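You operate a simulated robot arm through the tools that you are given. There is no shell and no other tool.

The job below is to be done with a simulated robot arm. You get a single attempt, and the scene is never put back.

TASK
Put things in order on the machine end of the tool bench. At the end: the orange tall copper cup stands where the silver round block stood; the silver round block from the machine end of the tool bench is in the grey sample tray; the white box from the machine end of the tool bench stands where the blue t key stood; the blue t key is in the orange bin (marked "DENTED"); whatever was shut is shut again. Leave all else as you found it, and nothing knocked over.

It is judged by the outcome, as a careful person would: the job done as asked, and still so three seconds after it is handed in. It fails if anything else is knocked over, pushed out of place, dropped, spilled or broken.

THE ROBOT
A 7-joint arm with a two-finger parallel gripper, fixed in place. Base frame: the origin is at the foot of the arm, x ahead of it, y to its left, z up; the work surface is at about z = 840. Lengths are in mm, angles in rad, forces in N, time in s.
With the tool pointing down near the work surface it reaches from about 300 to 700 mm from the base axis. Its first joint turns from -1.152 to 1.152 rad. Payload 1.57 kg.
Tool frame: the origin (TCP) lies between the finger pads and is the grasp point; the fingertips stand 30 mm ahead of it; z points along the fingers, y is the line along which they close. Largest opening 110 mm; finger width 24, thickness 12; the body of the gripper, 48 by 112 mm, starts 78 mm behind the TCP.
Orientation is that of the tool frame in the base frame, as [roll, pitch, yaw] about the fixed x, y, z axes, in that order (R = Rz(yaw) Ry(pitch) Rx(roll)). With the fingers straight down and closing along the base's y, the tool's x points along the base's -x, its y along +y and its z along -z.

THE INTERFACE
- The arm moves only by the tool jog_arm. Its argument "increments" is a list of rows, each an object of numbers (a shift or turn left out is 0, a gripper value left out holds the last): "x", "y", "z": the shift along the tool's x, y, z in mm; "ax", "ay", "az": the turn, a rotation vector about the tool's x, y, z in degrees; "grip": the opening, from 0 (shut) to 1 (fully open). In form: [{"x": .., "y": .., "z": .., "ax": .., "ay": .., "az": .., "grip": ..}, ...]. A call has 1 to 20 rows; each row shifts and turns the commanded pose from where the row before left it, along the tool's axes as they then stand. Each row takes 0.2 s and may step no farther than 50 mm and 0.15 rad from the row before; otherwise, or with a gripper value out of range, the whole call is refused. A pose out of reach is approached as far as the arm can. The call stops where the force on the tool passes 40 N (or 10 N more than at its start, if that is more) or the arm is blocked; 0.2 s more then pass. Each finger travels about 108 mm/s and halts on what it meets, pressing with about 23 N; the grip force reading is that of the motor and also rises with nothing between the fingers. The clock runs only during rows and for 0.2 s after the last one: add rows that do not move to give the fingers time. It gives the time, the measured TCP pose, the force on the tool (base axes), the opening and the grip force at its end, in the units of the frame above (readings bear some noise), with the torque about the TCP (base axes, N m) and any sound that the robot's microphone picked up.
- Cameras (640 x 400 px; columns grow to the right, rows downward): "scene" is fixed at [156.1, -392.3, 1389.9]; the picture's right is [0.78, -0.62, 0.00], its down [-0.42, -0.53, -0.74] and it looks along [0.46, 0.58, -0.67] (base axes); focal length 214 px, centre (320, 200). "wrist" rides on the gripper at [70, 16, -141] in the tool frame; the picture's right is [-0.23, 0.97, 0.00], its down [-0.85, -0.20, -0.48] and it looks along [-0.47, -0.11, 0.88] (tool axes); focal length 222 px, centre (320, 200). There is no depth. A picture from a camera that has moved, and an enlarged one, comes with that camera's place and axes in the base frame and with its lens. The place of the scene camera against the robot may be out by one fixed shift of up to 12 mm in any direction.
- grab_frame(camera): a new picture of that camera. It takes no simulated time.
- close_up(camera, box): a new picture of the part [left, top, right, bottom] of that camera's present view, enlarged. It takes no simulated time.
- sign_off(): hands the job in; it is judged then, once.

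Nothing tells you positions but the pictures and the camera data. Unless the task says otherwise, let go and move clear before handing in.

The tools are called after "Emit:" by a JSON object that holds its "fn" and its "kwargs". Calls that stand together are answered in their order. jog_arm: Moves the arm, as the interface text tells. Its arguments: {"type":"object","properties":{"increments":{"type":"array"}},"required":["increments"]} The other tools are called the same way: grab_frame (camera) takes a picture; close_up (camera, box) takes an enlarged picture of a part of a camera's view; sign_off () hands the job in.

At the start:

```text
time_s: 0.0
position: [465.9, 81.2, 1234.3]
tool_rot: [-3.141, 0.0, -3.14]
ft_force: [-0.4, 0.6, 0.2]
torque: [0.0, 0.01, -0.01]
finger_gap: 110.0
gripper_force: 0.0
```

scene: 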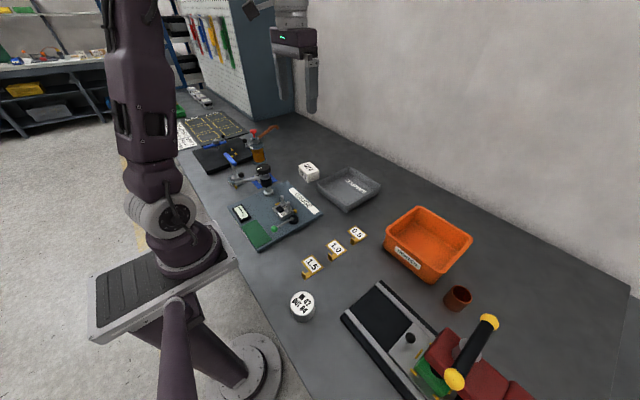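
wrist: 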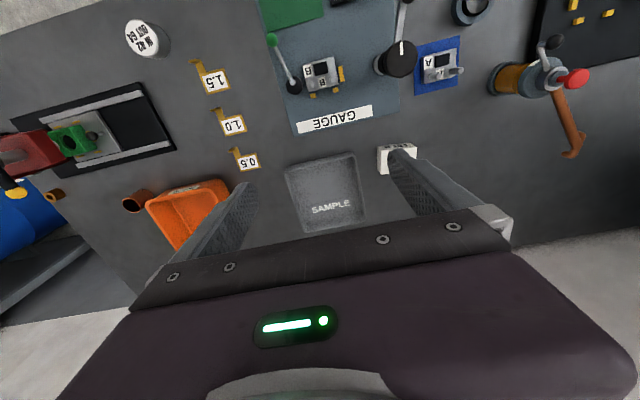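

I see a bench with a machine end (saw or vise with yellow-tipped handle), an orange bin, a copper cup, a silver round block, a grey sample tray, a gauge board and a white box. I'll take close-ups to identify each item before moving.

Emit:
{"fn": "close_up", "kwargs": {"camera": "scene", "box": [200, 120, 360, 220]}}

Emit:
{"fn": "close_up", "kwargs": {"camera": "scene", "box": [340, 200, 500, 300]}}

Emit:
{"fn": "close_up", "kwargs": {"camera": "scene", "box": [260, 230, 420, 330]}}

Emit:
{"fn": "close_up", "kwargs": {"camera": "scene", "box": [380, 270, 540, 400]}}

Emit:
{"fn": "close_up", "kwargs": {"camera": "scene", "box": [150, 60, 310, 160]}}

```text
4.00 times, centred on (280, 170) of scene
camera zoom: at [156.1, -392.3, 1389.9], right [0.78, -0.62, 0.0], down [-0.42, -0.53, -0.74], along [0.46, 0.58, -0.67], focal length 858 px, centre (480, 320)
```

zoom: 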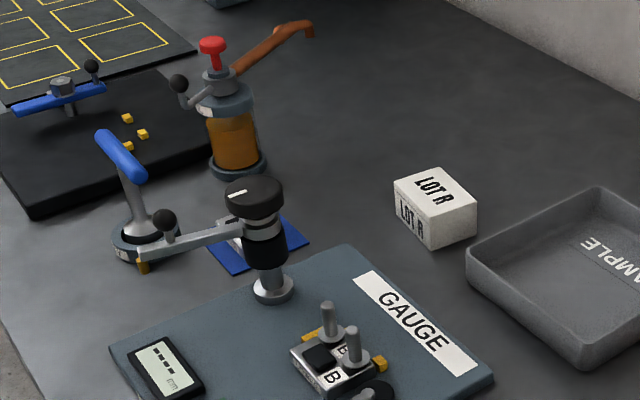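

```text
4.00 times, centred on (420, 250) of scene
camera zoom: at [156.1, -392.3, 1389.9], right [0.78, -0.62, 0.0], down [-0.42, -0.53, -0.74], along [0.46, 0.58, -0.67], focal length 858 px, centre (-80, 0)
```

zoom: 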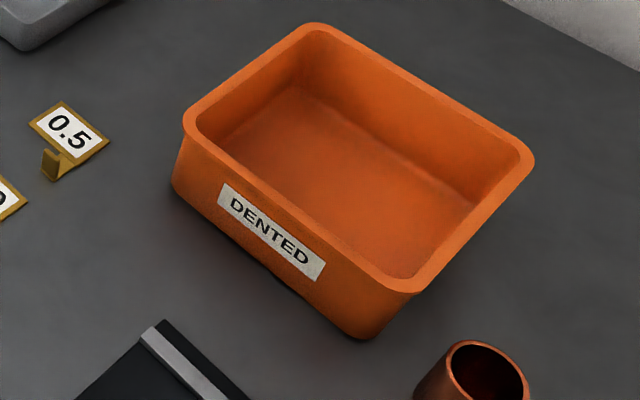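

```text
4.00 times, centred on (340, 280) of scene
camera zoom: at [156.1, -392.3, 1389.9], right [0.78, -0.62, 0.0], down [-0.42, -0.53, -0.74], along [0.46, 0.58, -0.67], focal length 858 px, centre (240, -120)
```

zoom: 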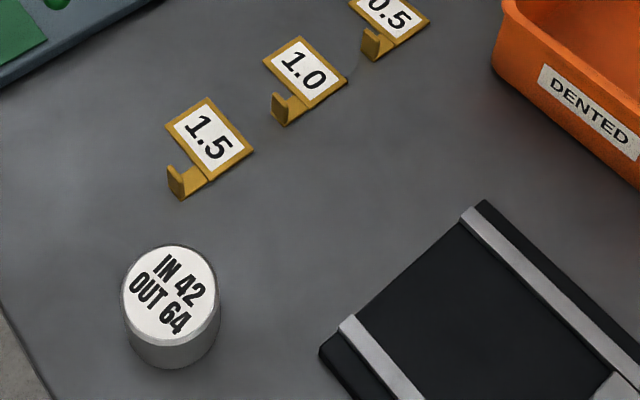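

```text
3.08 times, centred on (460, 335) of scene
camera zoom: at [156.1, -392.3, 1389.9], right [0.78, -0.62, 0.0], down [-0.42, -0.53, -0.74], along [0.46, 0.58, -0.67], focal length 660 px, centre (-111, -215)
```

zoom: 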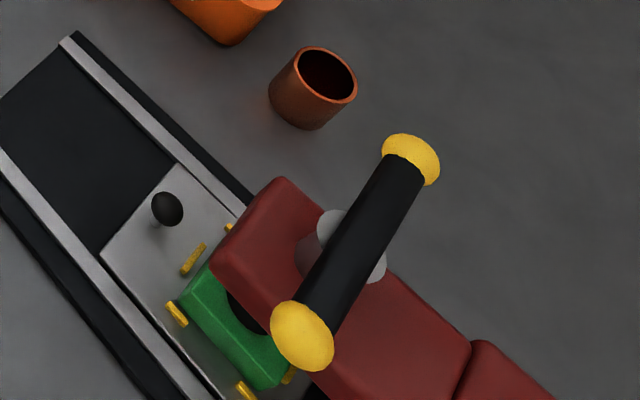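

```text
4.00 times, centred on (230, 110) of scene
camera zoom: at [156.1, -392.3, 1389.9], right [0.78, -0.62, 0.0], down [-0.42, -0.53, -0.74], along [0.46, 0.58, -0.67], focal length 858 px, centre (680, 560)
```

zoom: 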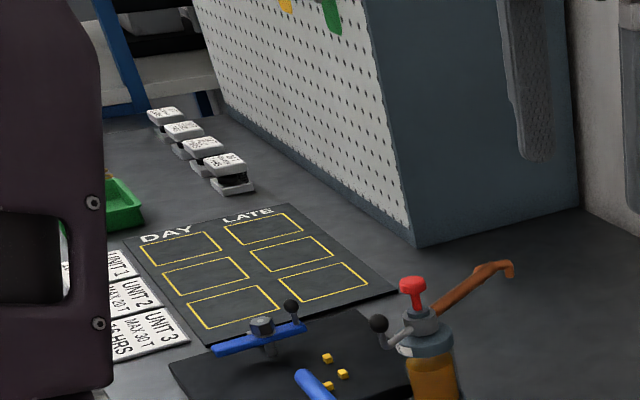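

The scene shows what look like two blue-handled things near the oiler/press. I'll zoom the wrist view and then move the arm to look from other angles.

Emit:
{"fn": "close_up", "kwargs": {"camera": "wrist", "box": [360, 0, 640, 175]}}

Emit:
{"fn": "close_up", "kwargs": {"camera": "wrist", "box": [0, 0, 280, 250]}}

Emit:
{"fn": "close_up", "kwargs": {"camera": "wrist", "box": [180, 0, 460, 230]}}

Emit:
{"fn": "close_up", "kwargs": {"camera": "scene", "box": [210, 125, 290, 195]}}

```text
2.29 times, centred on (500, 88) of wrist
camera zoom: at [396.9, 96.4, 1375.5], right [0.23, 0.97, 0.0], down [0.85, -0.2, 0.48], along [0.47, -0.11, -0.88], focal length 508 px, centre (-91, 457)
```

zoom: 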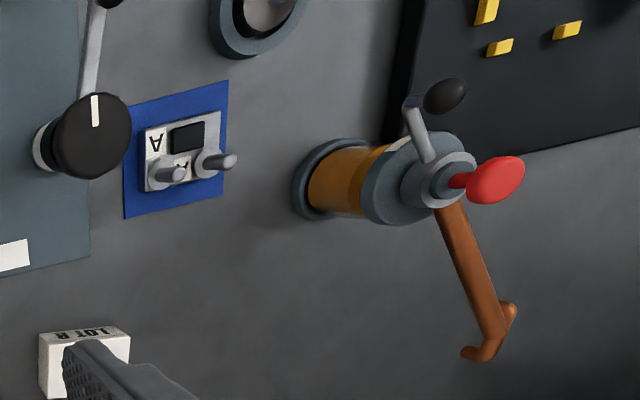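

```text
1.60 times, centred on (140, 125) of wrist
camera zoom: at [396.9, 96.4, 1375.5], right [0.23, 0.97, 0.0], down [0.85, -0.2, 0.48], along [0.47, -0.11, -0.88], focal length 355 px, centre (608, 320)
```

zoom: 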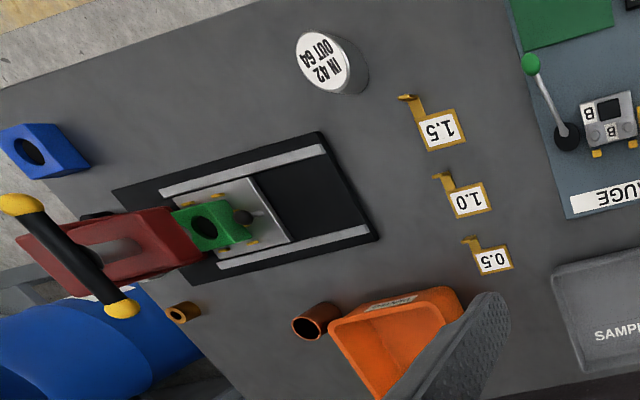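

```text
1.74 times, centred on (320, 115) of wrist
camera zoom: at [396.9, 96.4, 1375.5], right [0.23, 0.97, 0.0], down [0.85, -0.2, 0.48], along [0.47, -0.11, -0.88], focal length 386 px, centre (320, 348)
```

zoom: 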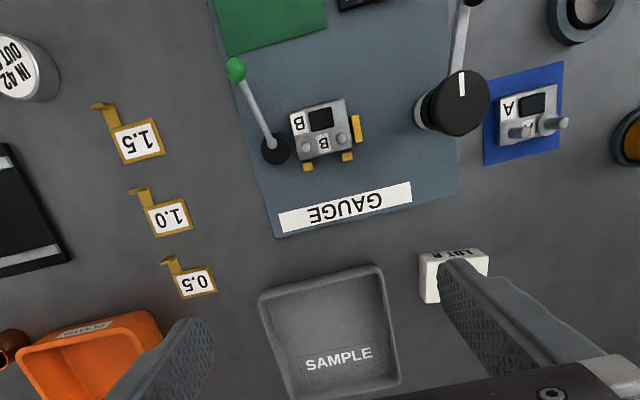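

```text
5.71 times, centred on (250, 160) of scene
camera zoom: at [156.1, -392.3, 1389.9], right [0.78, -0.62, 0.0], down [-0.42, -0.53, -0.74], along [0.46, 0.58, -0.67], focal length 1226 px, centre (720, 429)
```

zoom: 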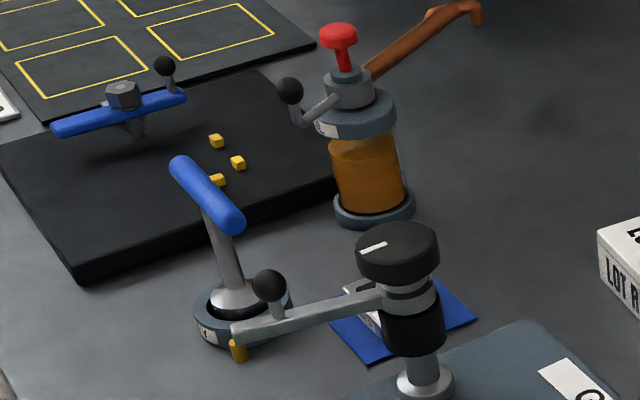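

The blue T key seems to stand in a ring socket at roughly (331, 394), with the gauge's swing arm near it. I'll move the arm over to look at that area with the wrist camera.

Emit:
{"fn": "jog_arm", "kwargs": {"increments": [{"x": 20.75, "y": 33.6, "z": 10.5}, {"x": 20.75, "y": 33.6, "z": 10.5}, {"x": 20.75, "y": 33.6, "z": 10.5}, {"x": 20.75, "y": 33.6, "z": 10.5}, {"x": 20.75, "y": 33.6, "z": 10.5}, {"x": 20.75, "y": 33.6, "z": 10.5}, {"x": 20.75, "y": 33.6, "z": 10.5}, {"x": 20.75, "y": 33.6, "z": 10.5}]}}

Emit:
{"fn": "grab_frame", "kwargs": {"camera": "wrist"}}

Emit:
{"fn": "grab_frame", "kwargs": {"camera": "scene"}}

```text
time_s: 1.8
position: [299.3, 352.4, 1149.4]
tool_rot: [-3.141, 0.0, 3.141]
ft_force: [0.3, -0.4, -0.2]
torque: [0.0, 0.0, 0.01]
finger_gap: 110.0
gripper_force: 0.0
```

```text
taken
camera wrist: at [229.3, 367.2, 1291.7], right [0.23, 0.97, 0.0], down [0.85, -0.2, 0.48], along [0.47, -0.11, -0.88], focal length 222 px, centre (320, 200)
```

wrist: 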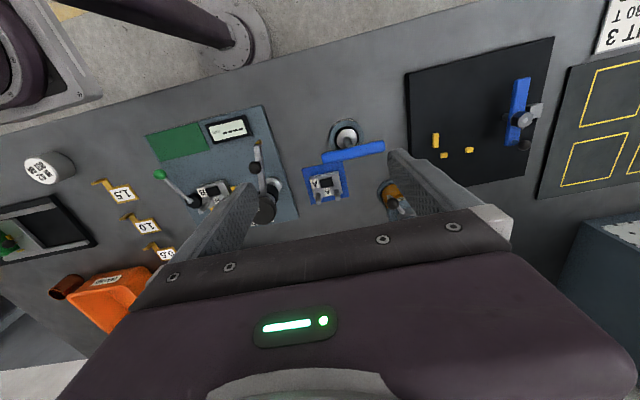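

```text
taken
```

scene: 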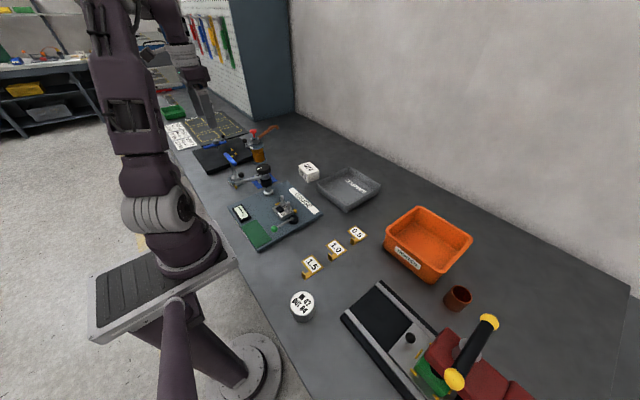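

Emit:
{"fn": "close_up", "kwargs": {"camera": "wrist", "box": [280, 90, 440, 220]}}

Emit:
{"fn": "close_up", "kwargs": {"camera": "wrist", "box": [390, 20, 590, 200]}}

Emit:
{"fn": "close_up", "kwargs": {"camera": "wrist", "box": [130, 90, 310, 230]}}

```text
3.08 times, centred on (360, 155) of wrist
camera zoom: at [229.3, 367.2, 1291.7], right [0.23, 0.97, 0.0], down [0.85, -0.2, 0.48], along [0.47, -0.11, -0.88], focal length 684 px, centre (197, 338)
```

zoom: 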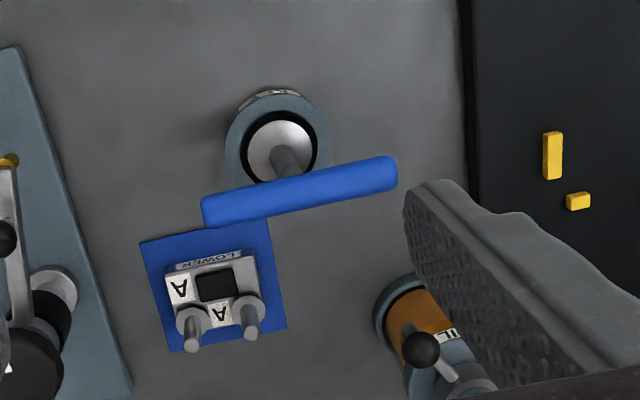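

```text
2.22 times, centred on (490, 110) of wrist
camera zoom: at [229.3, 367.2, 1291.7], right [0.23, 0.97, 0.0], down [0.85, -0.2, 0.48], along [0.47, -0.11, -0.88], focal length 494 px, centre (-58, 400)
```

zoom: 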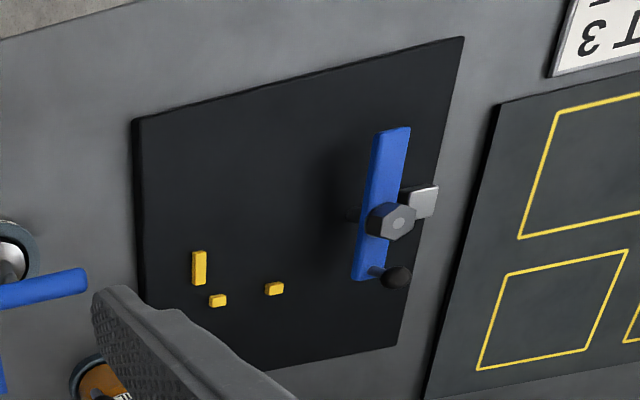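

```text
2.86 times, centred on (220, 160) of wrist
camera zoom: at [229.3, 367.2, 1291.7], right [0.23, 0.97, 0.0], down [0.85, -0.2, 0.48], along [0.47, -0.11, -0.88], focal length 635 px, centre (606, 314)
```

zoom: 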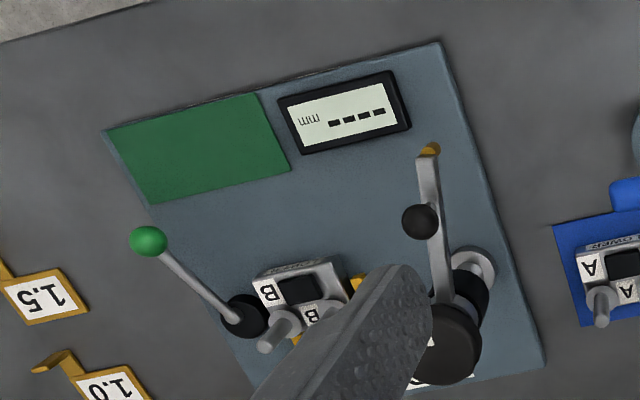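

The T key is a blue cross handle on a rod standing in a ring fixture; I want a closer look at the ring and its label.

Emit:
{"fn": "jog_arm", "kwargs": {"increments": [{"x": 25, "y": 17, "z": 22.5}, {"x": 25, "y": 17, "z": 22.5}, {"x": 25, "y": 17, "z": 22.5}, {"x": 25, "y": 17, "z": 22.5}]}}

Emit:
{"fn": "grab_frame", "kwargs": {"camera": "wrist"}}

Emit:
{"fn": "close_up", "kwargs": {"camera": "wrist", "box": [240, 80, 440, 220]}}

```text
time_s: 2.8
position: [198.5, 419.4, 1059.0]
tool_rot: [3.141, 0.0, 3.14]
ft_force: [-0.9, 0.1, -0.5]
torque: [-0.02, -0.02, 0.01]
finger_gap: 109.9
gripper_force: 0.0
```

```text
taken
camera wrist: at [129.0, 435.2, 1200.3], right [0.23, 0.97, 0.0], down [0.85, -0.2, 0.48], along [0.47, -0.11, -0.88], focal length 222 px, centre (320, 200)
```

wrist: 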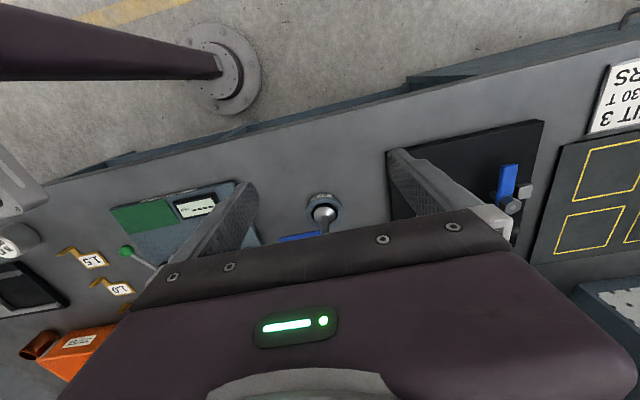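

```text
2.86 times, centred on (340, 150) of wrist
camera zoom: at [129.0, 435.2, 1200.3], right [0.23, 0.97, 0.0], down [0.85, -0.2, 0.48], along [0.47, -0.11, -0.88], focal length 635 px, centre (263, 343)
```

zoom: 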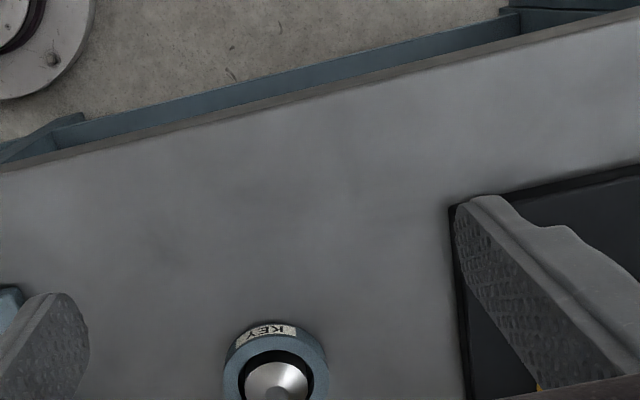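

The ring is a holder marked "KEY", and the T key stands in it at about (341, 394), handle along base y at about z 950. I'll rotate the gripper 90° so that the fingers close along base x across the handle, then look again.

Emit:
{"fn": "jog_arm", "kwargs": {"increments": [{"az": -8.1818}, {"az": -8.1818}, {"az": -8.1818}, {"az": -8.1818}, {"az": -8.1818}, {"az": -8.1818}, {"az": -8.1818}, {"az": -8.1818}, {"az": -8.1818}, {"az": -8.1818}, {"az": -8.1818}]}}

Emit:
{"fn": "grab_frame", "kwargs": {"camera": "wrist"}}

Emit:
{"fn": "grab_frame", "kwargs": {"camera": "scene"}}

```text
time_s: 5.2
position: [200.3, 418.0, 1059.7]
tool_rot: [3.141, -0.001, -1.568]
ft_force: [0.3, 0.4, 0.0]
torque: [0.03, 0.0, 0.02]
finger_gap: 110.1
gripper_force: 0.2
```

```text
taken
camera wrist: at [184.1, 348.2, 1201.4], right [-0.97, 0.23, 0.0], down [0.2, 0.86, 0.48], along [0.11, 0.47, -0.88], focal length 222 px, centre (320, 200)
```

wrist: 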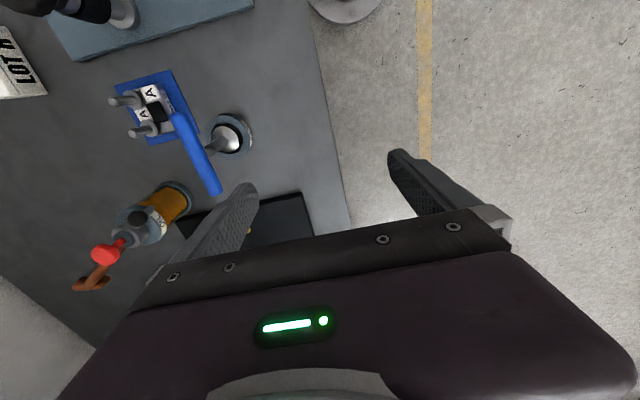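

```text
taken
```

scene: 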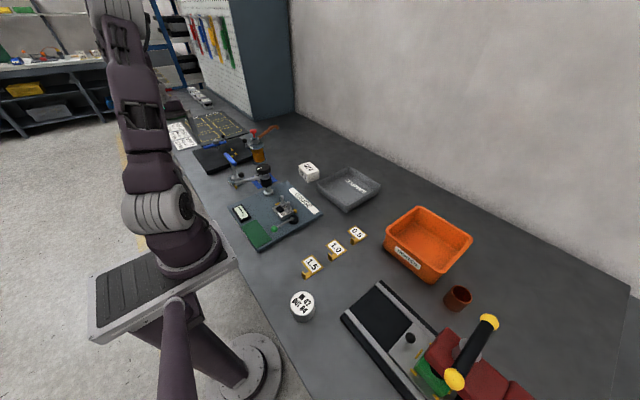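

Emit:
{"fn": "close_up", "kwargs": {"camera": "wrist", "box": [90, 60, 270, 210]}}

```text
2.67 times, centred on (180, 135) of wrist
camera zoom: at [184.1, 348.2, 1201.4], right [-0.97, 0.23, 0.0], down [0.2, 0.86, 0.48], along [0.11, 0.47, -0.88], focal length 592 px, centre (693, 373)
```

zoom: 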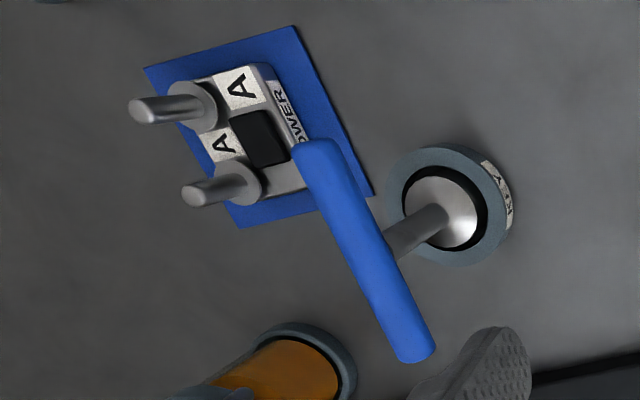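

Triangulating the two views, the handle's centre is at about (340, 393.5, 950), running along y, ~95 mm long. I'll move above it with a narrowed opening and check alignment.

Emit:
{"fn": "jog_arm", "kwargs": {"increments": [{"x": 6.1, "y": -34.9, "grip": 0.5}, {"x": 6.1, "y": -34.9}, {"x": 6.1, "y": -34.9}, {"x": 6.1, "y": -34.9}, {}]}}

Emit:
{"fn": "grab_frame", "kwargs": {"camera": "wrist"}}

Emit:
{"fn": "close_up", "kwargs": {"camera": "scene", "box": [190, 80, 310, 200]}}

```text
time_s: 6.4
position: [342.0, 390.3, 1063.8]
tool_rot: [3.141, 0.0, -1.57]
ft_force: [0.5, -0.5, -0.1]
torque: [0.01, -0.02, -0.05]
finger_gap: 55.2
gripper_force: 0.0
```

```text
taken
camera wrist: at [325.1, 320.5, 1205.7], right [-0.97, 0.23, 0.0], down [0.2, 0.85, 0.48], along [0.11, 0.47, -0.88], focal length 222 px, centre (320, 200)
```

wrist: 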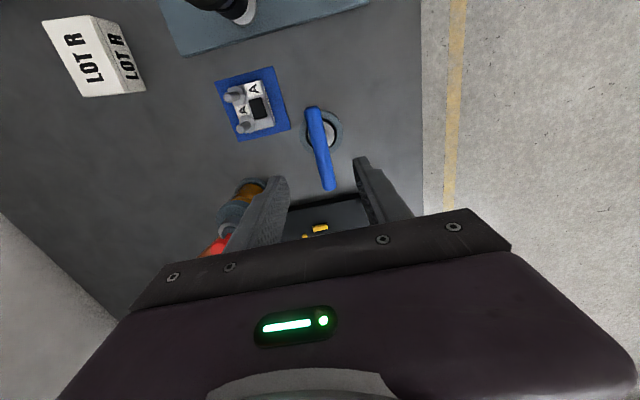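

```text
3.33 times, centred on (250, 140) of scene
camera zoom: at [156.1, -392.3, 1389.9], right [0.78, -0.62, 0.0], down [-0.42, -0.53, -0.74], along [0.46, 0.58, -0.67], focal length 715 px, centre (553, 400)
```

zoom: 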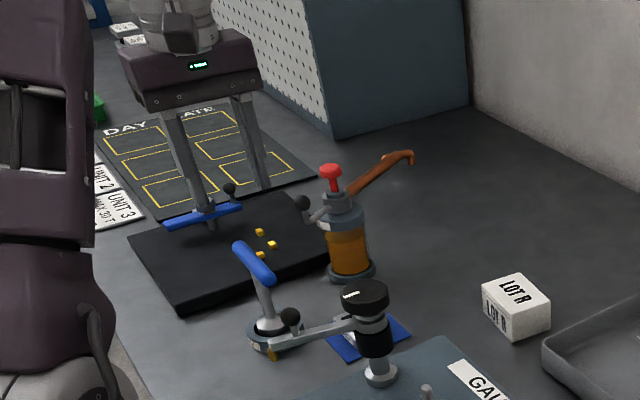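

Aligned within about 2 mm. I'll descend with a small correction and check again before closing.

Emit:
{"fn": "jog_arm", "kwargs": {"increments": [{"x": -3, "y": 1.8, "z": 25}, {"z": 25}, {"z": 25}, {}]}}

Emit:
{"fn": "grab_frame", "kwargs": {"camera": "wrist"}}

Emit:
{"fn": "close_up", "kwargs": {"camera": "scene", "box": [190, 100, 310, 200]}}

```text
time_s: 7.4
position: [339.0, 395.7, 984.9]
tool_rot: [-3.14, 0.001, -1.572]
ft_force: [0.2, 0.2, -0.3]
torque: [0.03, 0.0, 0.0]
finger_gap: 55.0
gripper_force: 0.1
```

```text
taken
camera wrist: at [323.2, 326.2, 1126.3], right [-0.97, 0.23, 0.0], down [0.2, 0.85, 0.48], along [0.11, 0.47, -0.88], focal length 222 px, centre (320, 200)
```

wrist: 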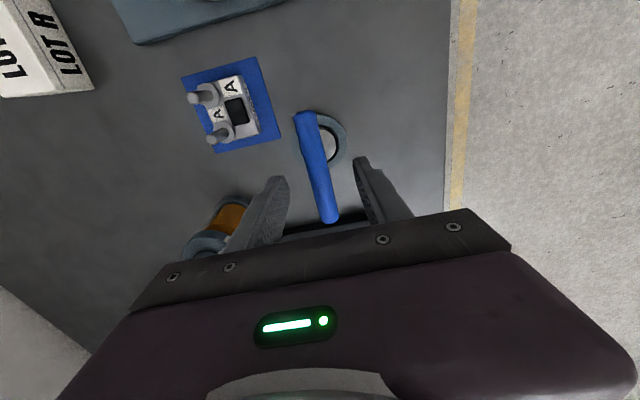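

```text
4.00 times, centred on (250, 150) of scene
camera zoom: at [156.1, -392.3, 1389.9], right [0.78, -0.62, 0.0], down [-0.42, -0.53, -0.74], along [0.46, 0.58, -0.67], focal length 858 px, centre (600, 400)
```

zoom: 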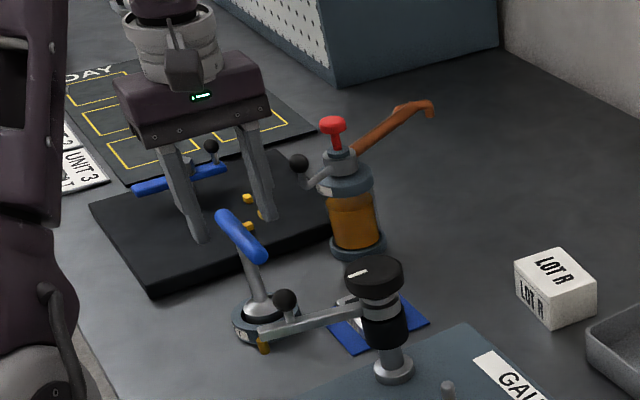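

The handle is centred between the fingers (x ≈ 340, y ≈ 394). I'll descend to the handle height and close.

Emit:
{"fn": "jog_arm", "kwargs": {"increments": [{"x": 1.5, "y": -1, "z": 17}, {"z": 16}, {}, {"grip": 0}, {"grip": 0}, {"grip": 0}]}}

Emit:
{"fn": "grab_frame", "kwargs": {"camera": "wrist"}}

Emit:
{"fn": "close_up", "kwargs": {"camera": "scene", "box": [190, 100, 310, 200]}}

```text
time_s: 8.8
position: [337.8, 394.3, 951.2]
tool_rot: [-3.14, 0.003, -1.574]
ft_force: [1.5, -0.5, 4.6]
torque: [0.1, 0.07, 0.13]
finger_gap: 14.6
gripper_force: 22.4
```

```text
taken
camera wrist: at [322.1, 324.2, 1092.5], right [-0.97, 0.23, 0.0], down [0.2, 0.85, 0.48], along [0.11, 0.47, -0.88], focal length 222 px, centre (320, 200)
```

wrist: 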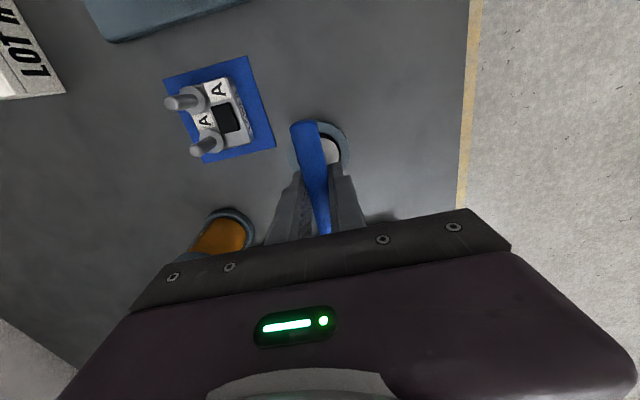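

```text
4.00 times, centred on (250, 150) of scene
camera zoom: at [156.1, -392.4, 1389.9], right [0.78, -0.62, 0.0], down [-0.42, -0.53, -0.74], along [0.46, 0.58, -0.67], focal length 858 px, centre (600, 400)
```

zoom: 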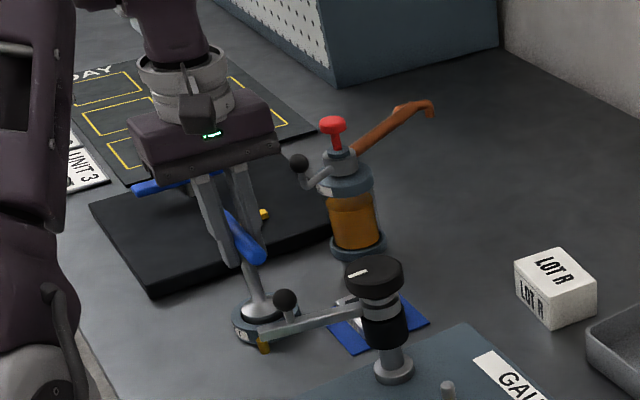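

Gripped (gap 14.6 mm, 22 N). I'll lift slowly and watch the force and whether the ring holder stays.

Emit:
{"fn": "jog_arm", "kwargs": {"increments": [{"z": -5}, {"z": -10}, {"z": -10}, {}]}}

Emit:
{"fn": "close_up", "kwargs": {"camera": "scene", "box": [190, 100, 310, 200]}}

Emit:
{"fn": "close_up", "kwargs": {"camera": "wrist", "box": [240, 90, 420, 240]}}

```text
time_s: 9.8
position: [338.7, 395.0, 976.4]
tool_rot: [-3.141, -0.001, -1.574]
ft_force: [-0.8, -0.6, -2.6]
torque: [0.01, -0.01, -0.1]
finger_gap: 14.0
gripper_force: 22.7
```

```text
4.00 times, centred on (250, 150) of scene
camera zoom: at [156.2, -392.2, 1389.9], right [0.78, -0.62, 0.0], down [-0.42, -0.53, -0.74], along [0.46, 0.58, -0.67], focal length 858 px, centre (600, 400)
```

zoom: 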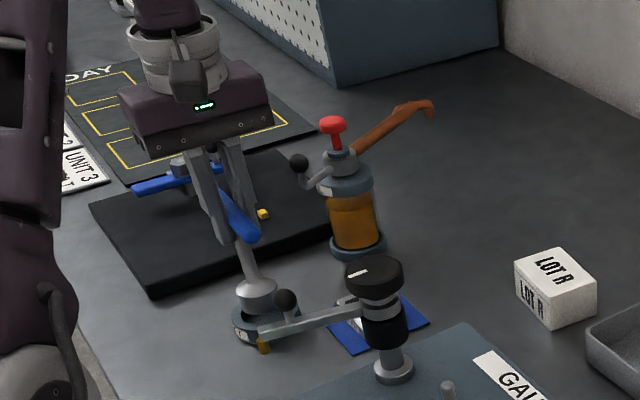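

```text
2.67 times, centred on (330, 165) of wrist
camera zoom: at [323.3, 324.2, 1118.1], right [-0.97, 0.23, 0.0], down [0.2, 0.85, 0.48], along [0.11, 0.47, -0.88], focal length 592 px, centre (293, 293)
```

zoom: 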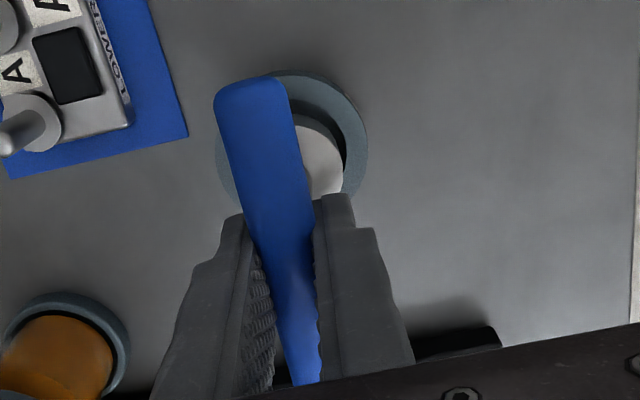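

The key lifts free and the ring stays put. I'll lift it clear and look at its underside shape.

Emit:
{"fn": "jog_arm", "kwargs": {"increments": [{"z": -30}, {"z": -40}, {"z": -40}, {"z": -40}, {}]}}

Emit:
{"fn": "close_up", "kwargs": {"camera": "scene", "box": [190, 60, 310, 200]}}

Emit:
{"fn": "grab_frame", "kwargs": {"camera": "wrist"}}

```text
time_s: 11.0
position: [338.6, 391.4, 1125.8]
tool_rot: [3.141, 0.0, -1.572]
ft_force: [-0.4, 0.1, -2.3]
torque: [0.03, 0.13, -0.08]
finger_gap: 13.9
gripper_force: 22.8
```

```text
2.86 times, centred on (250, 130) of scene
camera zoom: at [156.2, -392.2, 1389.9], right [0.78, -0.62, 0.0], down [-0.42, -0.53, -0.74], along [0.46, 0.58, -0.67], focal length 613 px, centre (520, 400)
```

zoom: 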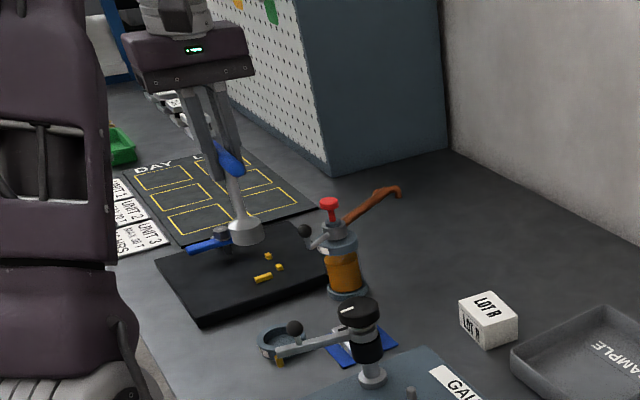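

```text
taken
camera wrist: at [324.0, 322.2, 1267.0], right [-0.97, 0.23, 0.0], down [0.2, 0.85, 0.48], along [0.11, 0.47, -0.88], focal length 222 px, centre (320, 200)
```

wrist: 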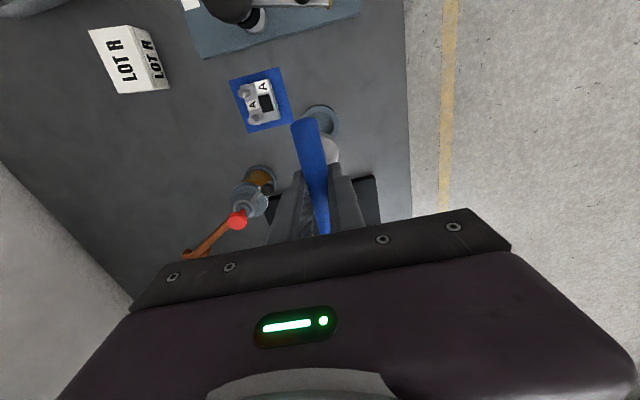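

The key has a flat-bottomed cone base, so it can stand in the bin. I'll carry it at height toward the middle first, then rotate and inspect the bin.

Emit:
{"fn": "jog_arm", "kwargs": {"increments": [{"x": 15, "y": -6}, {"x": 30, "y": -12}, {"x": 38, "y": -16}, {"x": 40, "y": -16}, {"x": 40, "y": -16}, {"x": 40, "y": -16}, {"x": 40, "y": -16}, {"x": 40, "y": -16}, {"x": 38, "y": -16}, {"x": 30, "y": -12}, {"x": 20, "y": -9}, {"x": 10, "y": -5}, {}]}}

Emit:
{"fn": "grab_frame", "kwargs": {"camera": "wrist"}}

Emit:
{"fn": "grab_frame", "kwargs": {"camera": "scene"}}

```text
time_s: 13.8
position: [495.2, 13.4, 1126.0]
tool_rot: [3.141, -0.001, -1.572]
ft_force: [-0.3, 0.6, -2.4]
torque: [0.01, -0.07, 0.03]
finger_gap: 14.0
gripper_force: 22.8
```

```text
taken
camera wrist: at [479.4, -58.0, 1267.7], right [-0.97, 0.23, 0.0], down [0.2, 0.85, 0.48], along [0.11, 0.47, -0.88], focal length 222 px, centre (320, 200)
```

wrist: 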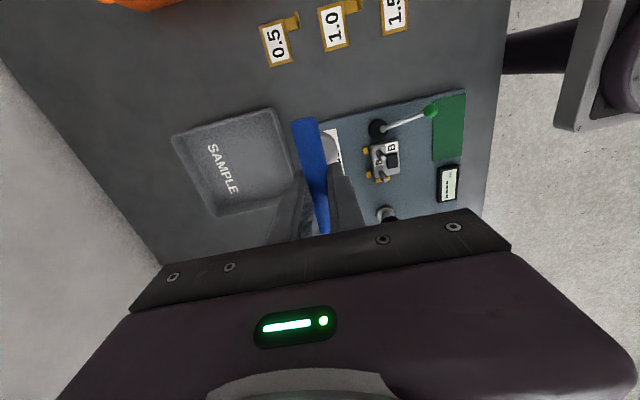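

```text
taken
```

scene: 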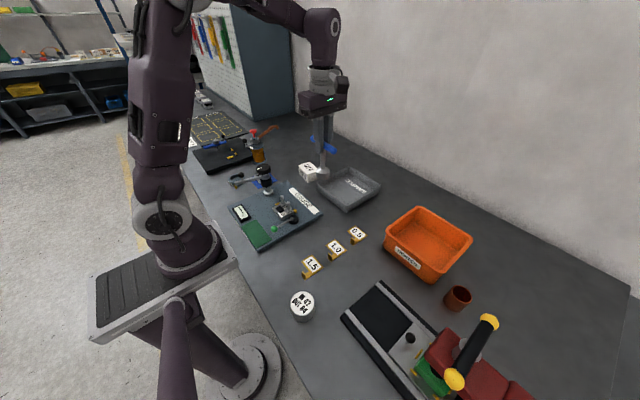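

Holding firmly over the sample tray at height. Rotating the wrist back 90° so it stays near its natural angle for the bin side.

Emit:
{"fn": "jog_arm", "kwargs": {"increments": [{"az": 8.1818}, {"az": 8.1818}, {"az": 8.1818}, {"az": 8.1818}, {"az": 8.1818}, {"az": 8.1818}, {"az": 8.1818}, {"az": 8.1818}, {"az": 8.1818}, {"az": 8.1818}, {"az": 8.1818}, {}]}}

Emit:
{"fn": "grab_frame", "kwargs": {"camera": "wrist"}}

```text
time_s: 16.4
position: [494.4, 14.2, 1127.1]
tool_rot: [-3.14, 0.001, 3.14]
ft_force: [0.6, -0.7, -4.0]
torque: [-0.36, -0.06, -0.11]
finger_gap: 14.1
gripper_force: 22.8
```

```text
taken
camera wrist: at [425.4, 28.7, 1268.9], right [0.23, 0.97, 0.0], down [0.85, -0.2, 0.48], along [0.47, -0.11, -0.88], focal length 222 px, centre (320, 200)
```

wrist: 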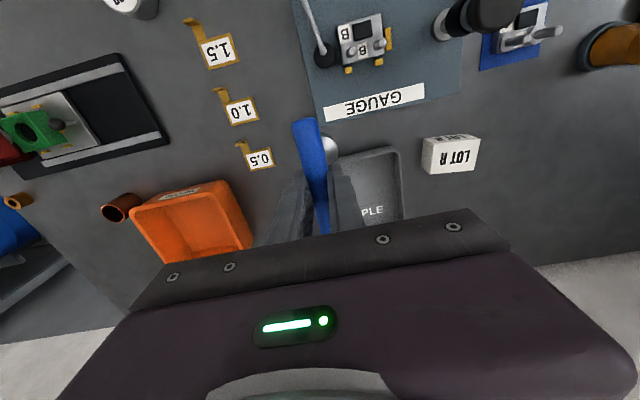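

Now moving toward the bin at height, in gentle steps, then look.

Emit:
{"fn": "jog_arm", "kwargs": {"increments": [{"x": -5, "y": -12}, {"x": -12, "y": -26}, {"x": -14, "y": -32}, {"x": -14, "y": -32}, {"x": -14, "y": -32}, {"x": -12, "y": -28}, {"x": -8, "y": -18}, {"x": -4, "y": -8}, {}, {}]}}

Emit:
{"fn": "grab_frame", "kwargs": {"camera": "wrist"}}

Emit:
{"fn": "grab_frame", "kwargs": {"camera": "scene"}}

```text
time_s: 18.6
position: [578.1, -176.3, 1130.4]
tool_rot: [-3.141, 0.0, 3.139]
ft_force: [0.0, 0.4, -1.8]
torque: [0.32, -0.02, 0.15]
finger_gap: 13.9
gripper_force: 22.9
```

```text
taken
camera wrist: at [508.7, -160.9, 1271.4], right [0.23, 0.97, 0.0], down [0.85, -0.2, 0.48], along [0.47, -0.11, -0.88], focal length 222 px, centre (320, 200)
```

wrist: 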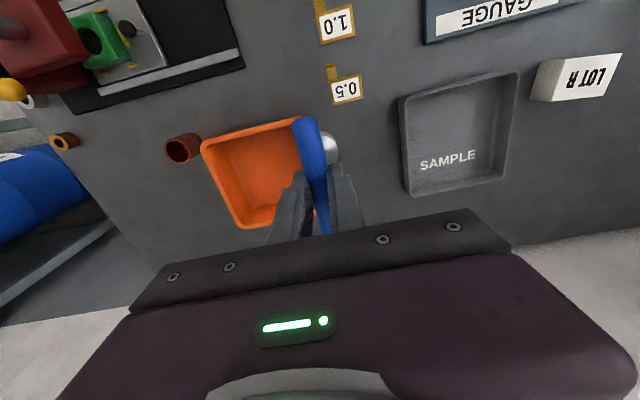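

```text
taken
```

scene: 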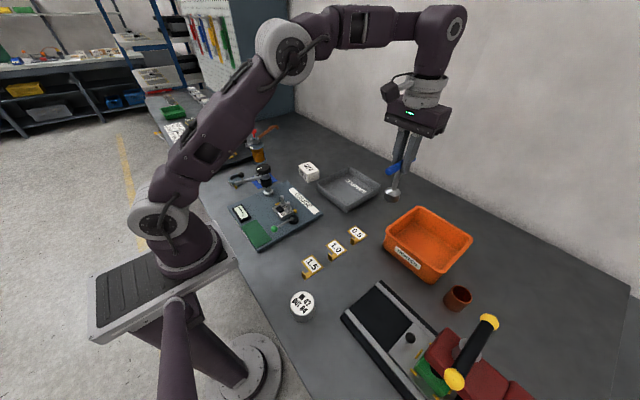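

The bin spans about x 555–728, y −205 to −375. I'll carry the key above its middle (about 628, −288) and check.

Emit:
{"fn": "jog_arm", "kwargs": {"increments": [{"x": -4, "y": -10}, {"x": -10, "y": -22}, {"x": -12, "y": -28}, {"x": -12, "y": -26}, {"x": -8, "y": -17}, {"x": -4, "y": -8}, {}, {}]}}

Emit:
{"fn": "grab_frame", "kwargs": {"camera": "wrist"}}

Emit:
{"fn": "grab_frame", "kwargs": {"camera": "scene"}}

```text
time_s: 20.4
position: [592.6, -212.9, 1122.4]
tool_rot: [3.135, -0.036, -3.129]
ft_force: [0.4, 0.0, -1.7]
torque: [0.03, -0.05, 0.12]
finger_gap: 14.2
gripper_force: 22.9
out of reach, approached as far as the arm can: row 3, 4, 5, 6
```

```text
taken
camera wrist: at [528.8, -198.9, 1266.5], right [0.22, 0.98, 0.0], down [0.87, -0.19, 0.45], along [0.44, -0.1, -0.89], focal length 222 px, centre (320, 200)
```

wrist: 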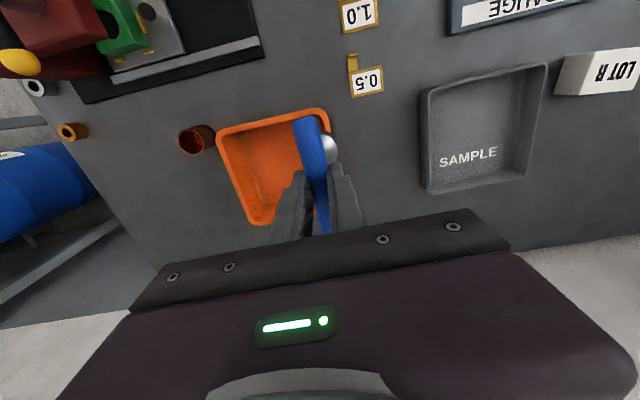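

```text
taken
```

scene: 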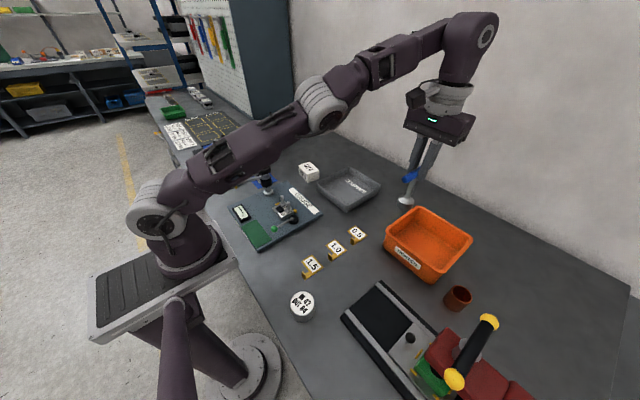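

Out of reach at this height; the arm's reach grows as it comes lower. I'll pull the commanded pose back inward and slightly lower, and see where it settles.

Emit:
{"fn": "jog_arm", "kwargs": {"increments": [{"x": 7, "y": 9, "z": 5}, {"x": 7, "y": 9, "z": 5}, {"x": 7, "y": 9, "z": 5}, {"x": 7, "y": 10, "z": 5}, {}]}}

```text
time_s: 21.6
position: [572.6, -187.5, 1109.7]
tool_rot: [3.142, -0.001, 3.14]
ft_force: [-0.2, 0.6, -0.6]
torque: [0.4, -0.04, 0.12]
finger_gap: 13.9
gripper_force: 23.1
```

The pose recovered cleanly. I'll go lower to z≈1052 (key bottom ≈945, above the ~920 rim) and then move in over the bin's near part.

Emit:
{"fn": "jog_arm", "kwargs": {"increments": [{"z": 20}, {"z": 25}, {"z": 12}, {}, {"x": -4, "y": -10}, {"x": -7, "y": -20}, {"x": -8, "y": -22}, {"x": -5, "y": -15}, {"x": -3, "y": -7}, {}, {}]}}

Emit:
{"fn": "grab_frame", "kwargs": {"camera": "wrist"}}

Emit:
{"fn": "close_up", "kwargs": {"camera": "scene", "box": [340, 140, 500, 300]}}

```text
time_s: 24.0
position: [599.4, -261.2, 1051.6]
tool_rot: [-3.142, 0.001, 3.141]
ft_force: [0.5, 0.1, -2.6]
torque: [-0.03, -0.02, 0.05]
finger_gap: 13.9
gripper_force: 23.0
```

```text
taken
camera wrist: at [530.3, -246.4, 1193.6], right [0.23, 0.97, 0.0], down [0.85, -0.2, 0.48], along [0.47, -0.11, -0.88], focal length 222 px, centre (320, 200)
```

wrist: 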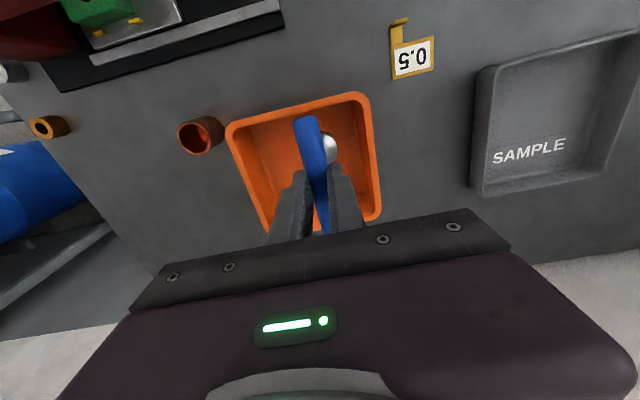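

```text
2.50 times, centred on (420, 220) of scene
camera zoom: at [156.2, -392.3, 1389.9], right [0.78, -0.62, 0.0], down [-0.42, -0.53, -0.74], along [0.46, 0.58, -0.67], focal length 536 px, centre (70, 150)
```

zoom: 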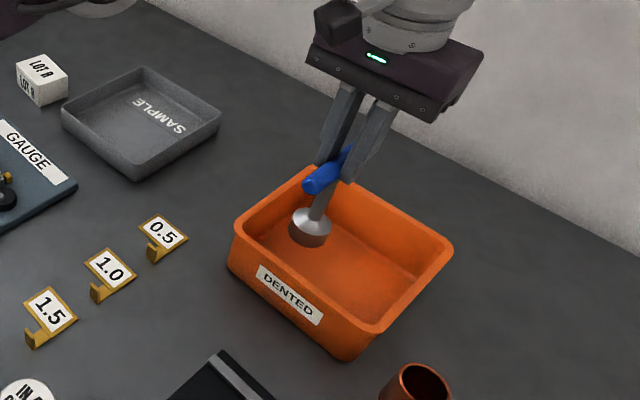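

Key is inside the bin's outline. I'll lower to z≈990, shift a bit more toward the middle, then lower carefully in small steps.

Emit:
{"fn": "jog_arm", "kwargs": {"increments": [{"z": 15}, {"z": 20}, {"z": 20}, {"z": 6}, {}, {"x": -5, "y": -6}, {"x": -7, "y": -8}, {"x": -3, "y": -4}, {}, {"z": 8}, {"z": 8}, {}]}}

Emit:
{"fn": "close_up", "kwargs": {"camera": "scene", "box": [340, 140, 500, 300]}}

Emit:
{"fn": "grab_frame", "kwargs": {"camera": "wrist"}}

```text
time_s: 26.6
position: [616.9, -279.3, 975.6]
tool_rot: [-3.14, 0.0, 3.139]
ft_force: [-0.5, 1.0, -2.5]
torque: [-0.01, 0.01, 0.01]
finger_gap: 17.4
gripper_force: 22.9
```

```text
2.50 times, centred on (420, 220) of scene
camera zoom: at [156.2, -392.3, 1389.9], right [0.78, -0.62, 0.0], down [-0.42, -0.53, -0.74], along [0.46, 0.58, -0.67], focal length 536 px, centre (70, 150)
```

zoom: 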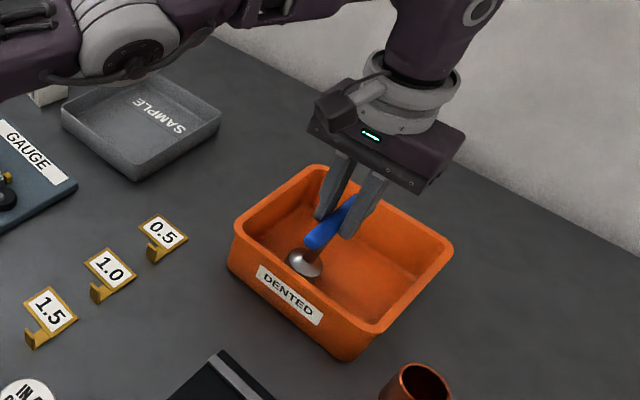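

```text
taken
camera wrist: at [546.5, -263.1, 1115.9], right [0.23, 0.97, 0.0], down [0.85, -0.2, 0.48], along [0.47, -0.11, -0.88], focal length 222 px, centre (320, 200)
```

wrist: 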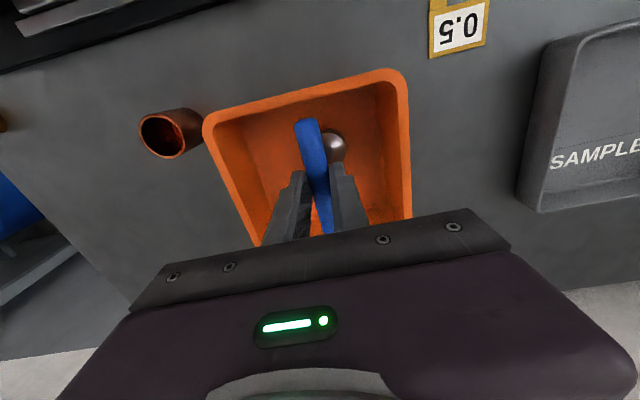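

The gap reads 17.4 now (was 14); I'll look closely at how the key sits in the fingers before lowering further.

Emit:
{"fn": "close_up", "kwargs": {"camera": "wrist", "box": [250, 90, 410, 240]}}

Emit:
{"fn": "close_up", "kwargs": {"camera": "scene", "box": [395, 165, 465, 225]}}

Emit:
{"fn": "jog_arm", "kwargs": {"increments": [{}]}}

```text
2.67 times, centred on (330, 165) of wrist
camera zoom: at [546.5, -263.1, 1115.9], right [0.23, 0.97, 0.0], down [0.85, -0.2, 0.48], along [0.47, -0.11, -0.88], focal length 592 px, centre (293, 293)
```

zoom: 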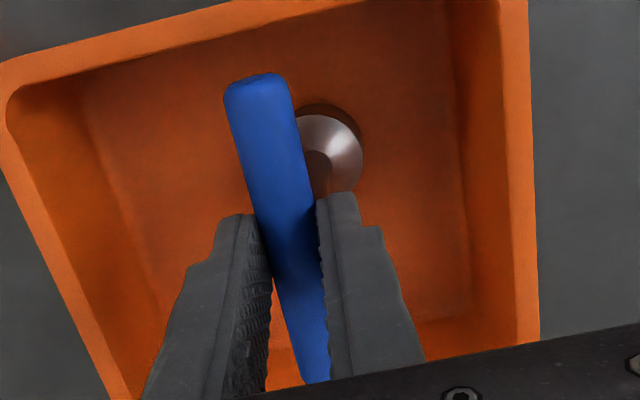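

```text
6.67 times, centred on (430, 195) of scene
camera zoom: at [156.2, -392.3, 1389.9], right [0.78, -0.62, 0.0], down [-0.42, -0.53, -0.74], along [0.46, 0.58, -0.67], focal length 1430 px, centre (-413, 233)
```

zoom: 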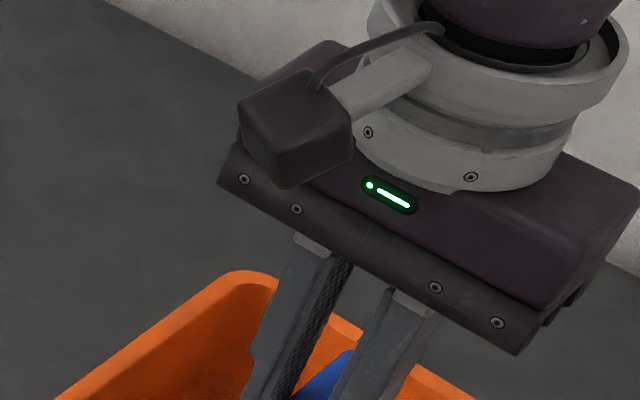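

```text
time_s: 27.0
position: [615.9, -278.7, 973.9]
tool_rot: [-3.14, -0.001, 3.141]
ft_force: [-0.1, 0.8, -2.6]
torque: [-0.01, -0.02, -0.01]
finger_gap: 17.5
gripper_force: 23.2
```

The key hangs with only a small tilt about the handle, still firmly held. I'll continue lowering in small steps, watching the force for floor contact.

Emit:
{"fn": "jog_arm", "kwargs": {"increments": [{"z": 4}, {"z": 4}, {"z": 3}, {}]}}

Emit:
{"fn": "jog_arm", "kwargs": {"increments": [{"z": 3}, {}]}}

```text
time_s: 28.0
position: [615.0, -279.1, 965.8]
tool_rot: [-3.141, 0.0, -3.141]
ft_force: [2.3, 2.4, 20.1]
torque: [0.0, -0.12, 0.02]
finger_gap: 17.4
gripper_force: 23.6
```

```text
time_s: 28.6
position: [614.9, -278.5, 961.5]
tool_rot: [-3.141, 0.002, 3.141]
ft_force: [3.2, 3.0, 20.5]
torque: [0.13, -0.17, 0.0]
finger_gap: 17.5
gripper_force: 22.6
```

Floor contact at about z 965. I'll look before releasing.

Emit:
{"fn": "close_up", "kwargs": {"camera": "scene", "box": [380, 180, 480, 280]}}

Emit:
{"fn": "close_up", "kwargs": {"camera": "wrist", "box": [200, 50, 430, 240]}}

```text
4.00 times, centred on (430, 230) of scene
camera zoom: at [155.8, -392.0, 1390.0], right [0.78, -0.62, 0.0], down [-0.42, -0.53, -0.74], along [0.46, 0.58, -0.67], focal length 858 px, centre (-120, 80)
```

zoom: 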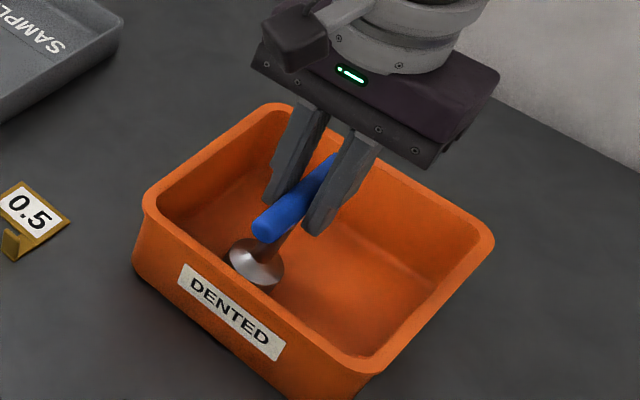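

```text
2.11 times, centred on (315, 145) of wrist
camera zoom: at [544.7, -262.8, 1103.5], right [0.23, 0.97, 0.0], down [0.85, -0.2, 0.48], along [0.47, -0.11, -0.88], focal length 468 px, centre (330, 316)
```

zoom: 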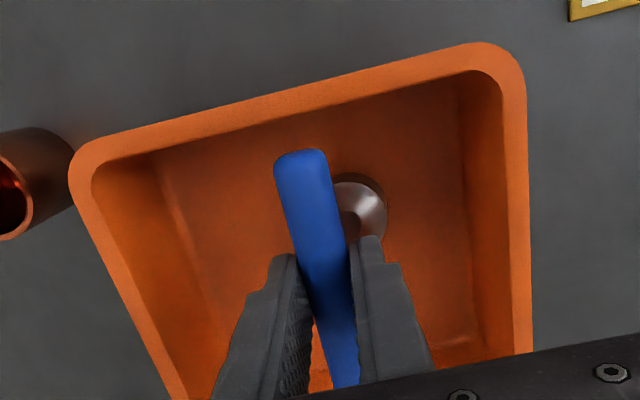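

The key's base rests on the bin floor with a slight lean. I'll relieve the pressure a little and straighten it by easing toward +y, then check before opening.

Emit:
{"fn": "jog_arm", "kwargs": {"increments": [{"z": -2}, {"y": 3}, {"y": 3}, {}]}}

Emit:
{"fn": "close_up", "kwargs": {"camera": "scene", "box": [380, 180, 480, 280]}}

Emit:
{"fn": "close_up", "kwargs": {"camera": "wrist", "box": [200, 50, 430, 240]}}

```text
time_s: 29.6
position: [613.9, -274.8, 963.9]
tool_rot: [-3.141, 0.0, 3.141]
ft_force: [-0.4, 0.2, -2.6]
torque: [-0.04, 0.0, 0.01]
finger_gap: 17.3
gripper_force: 23.0
```

```text
4.00 times, centred on (430, 230) of scene
camera zoom: at [156.2, -392.3, 1389.9], right [0.78, -0.62, 0.0], down [-0.42, -0.53, -0.74], along [0.46, 0.58, -0.67], focal length 858 px, centre (-120, 80)
```

zoom: 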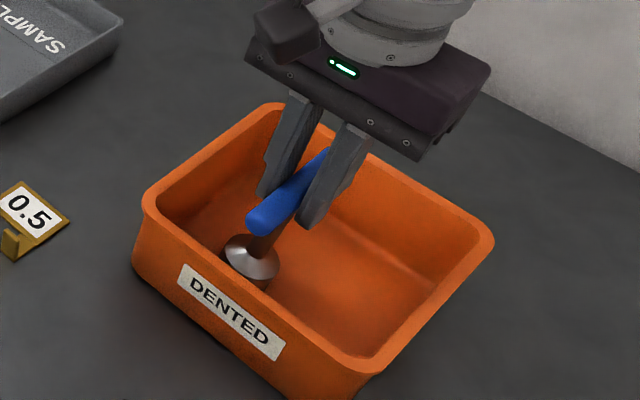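

```text
2.11 times, centred on (315, 145) of wrist
camera zoom: at [545.4, -257.5, 1104.8], right [0.23, 0.97, 0.0], down [0.86, -0.2, 0.48], along [0.47, -0.11, -0.88], focal length 468 px, centre (330, 316)
```

zoom: 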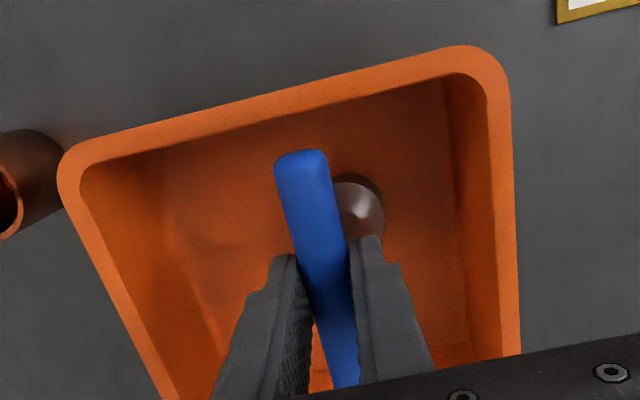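

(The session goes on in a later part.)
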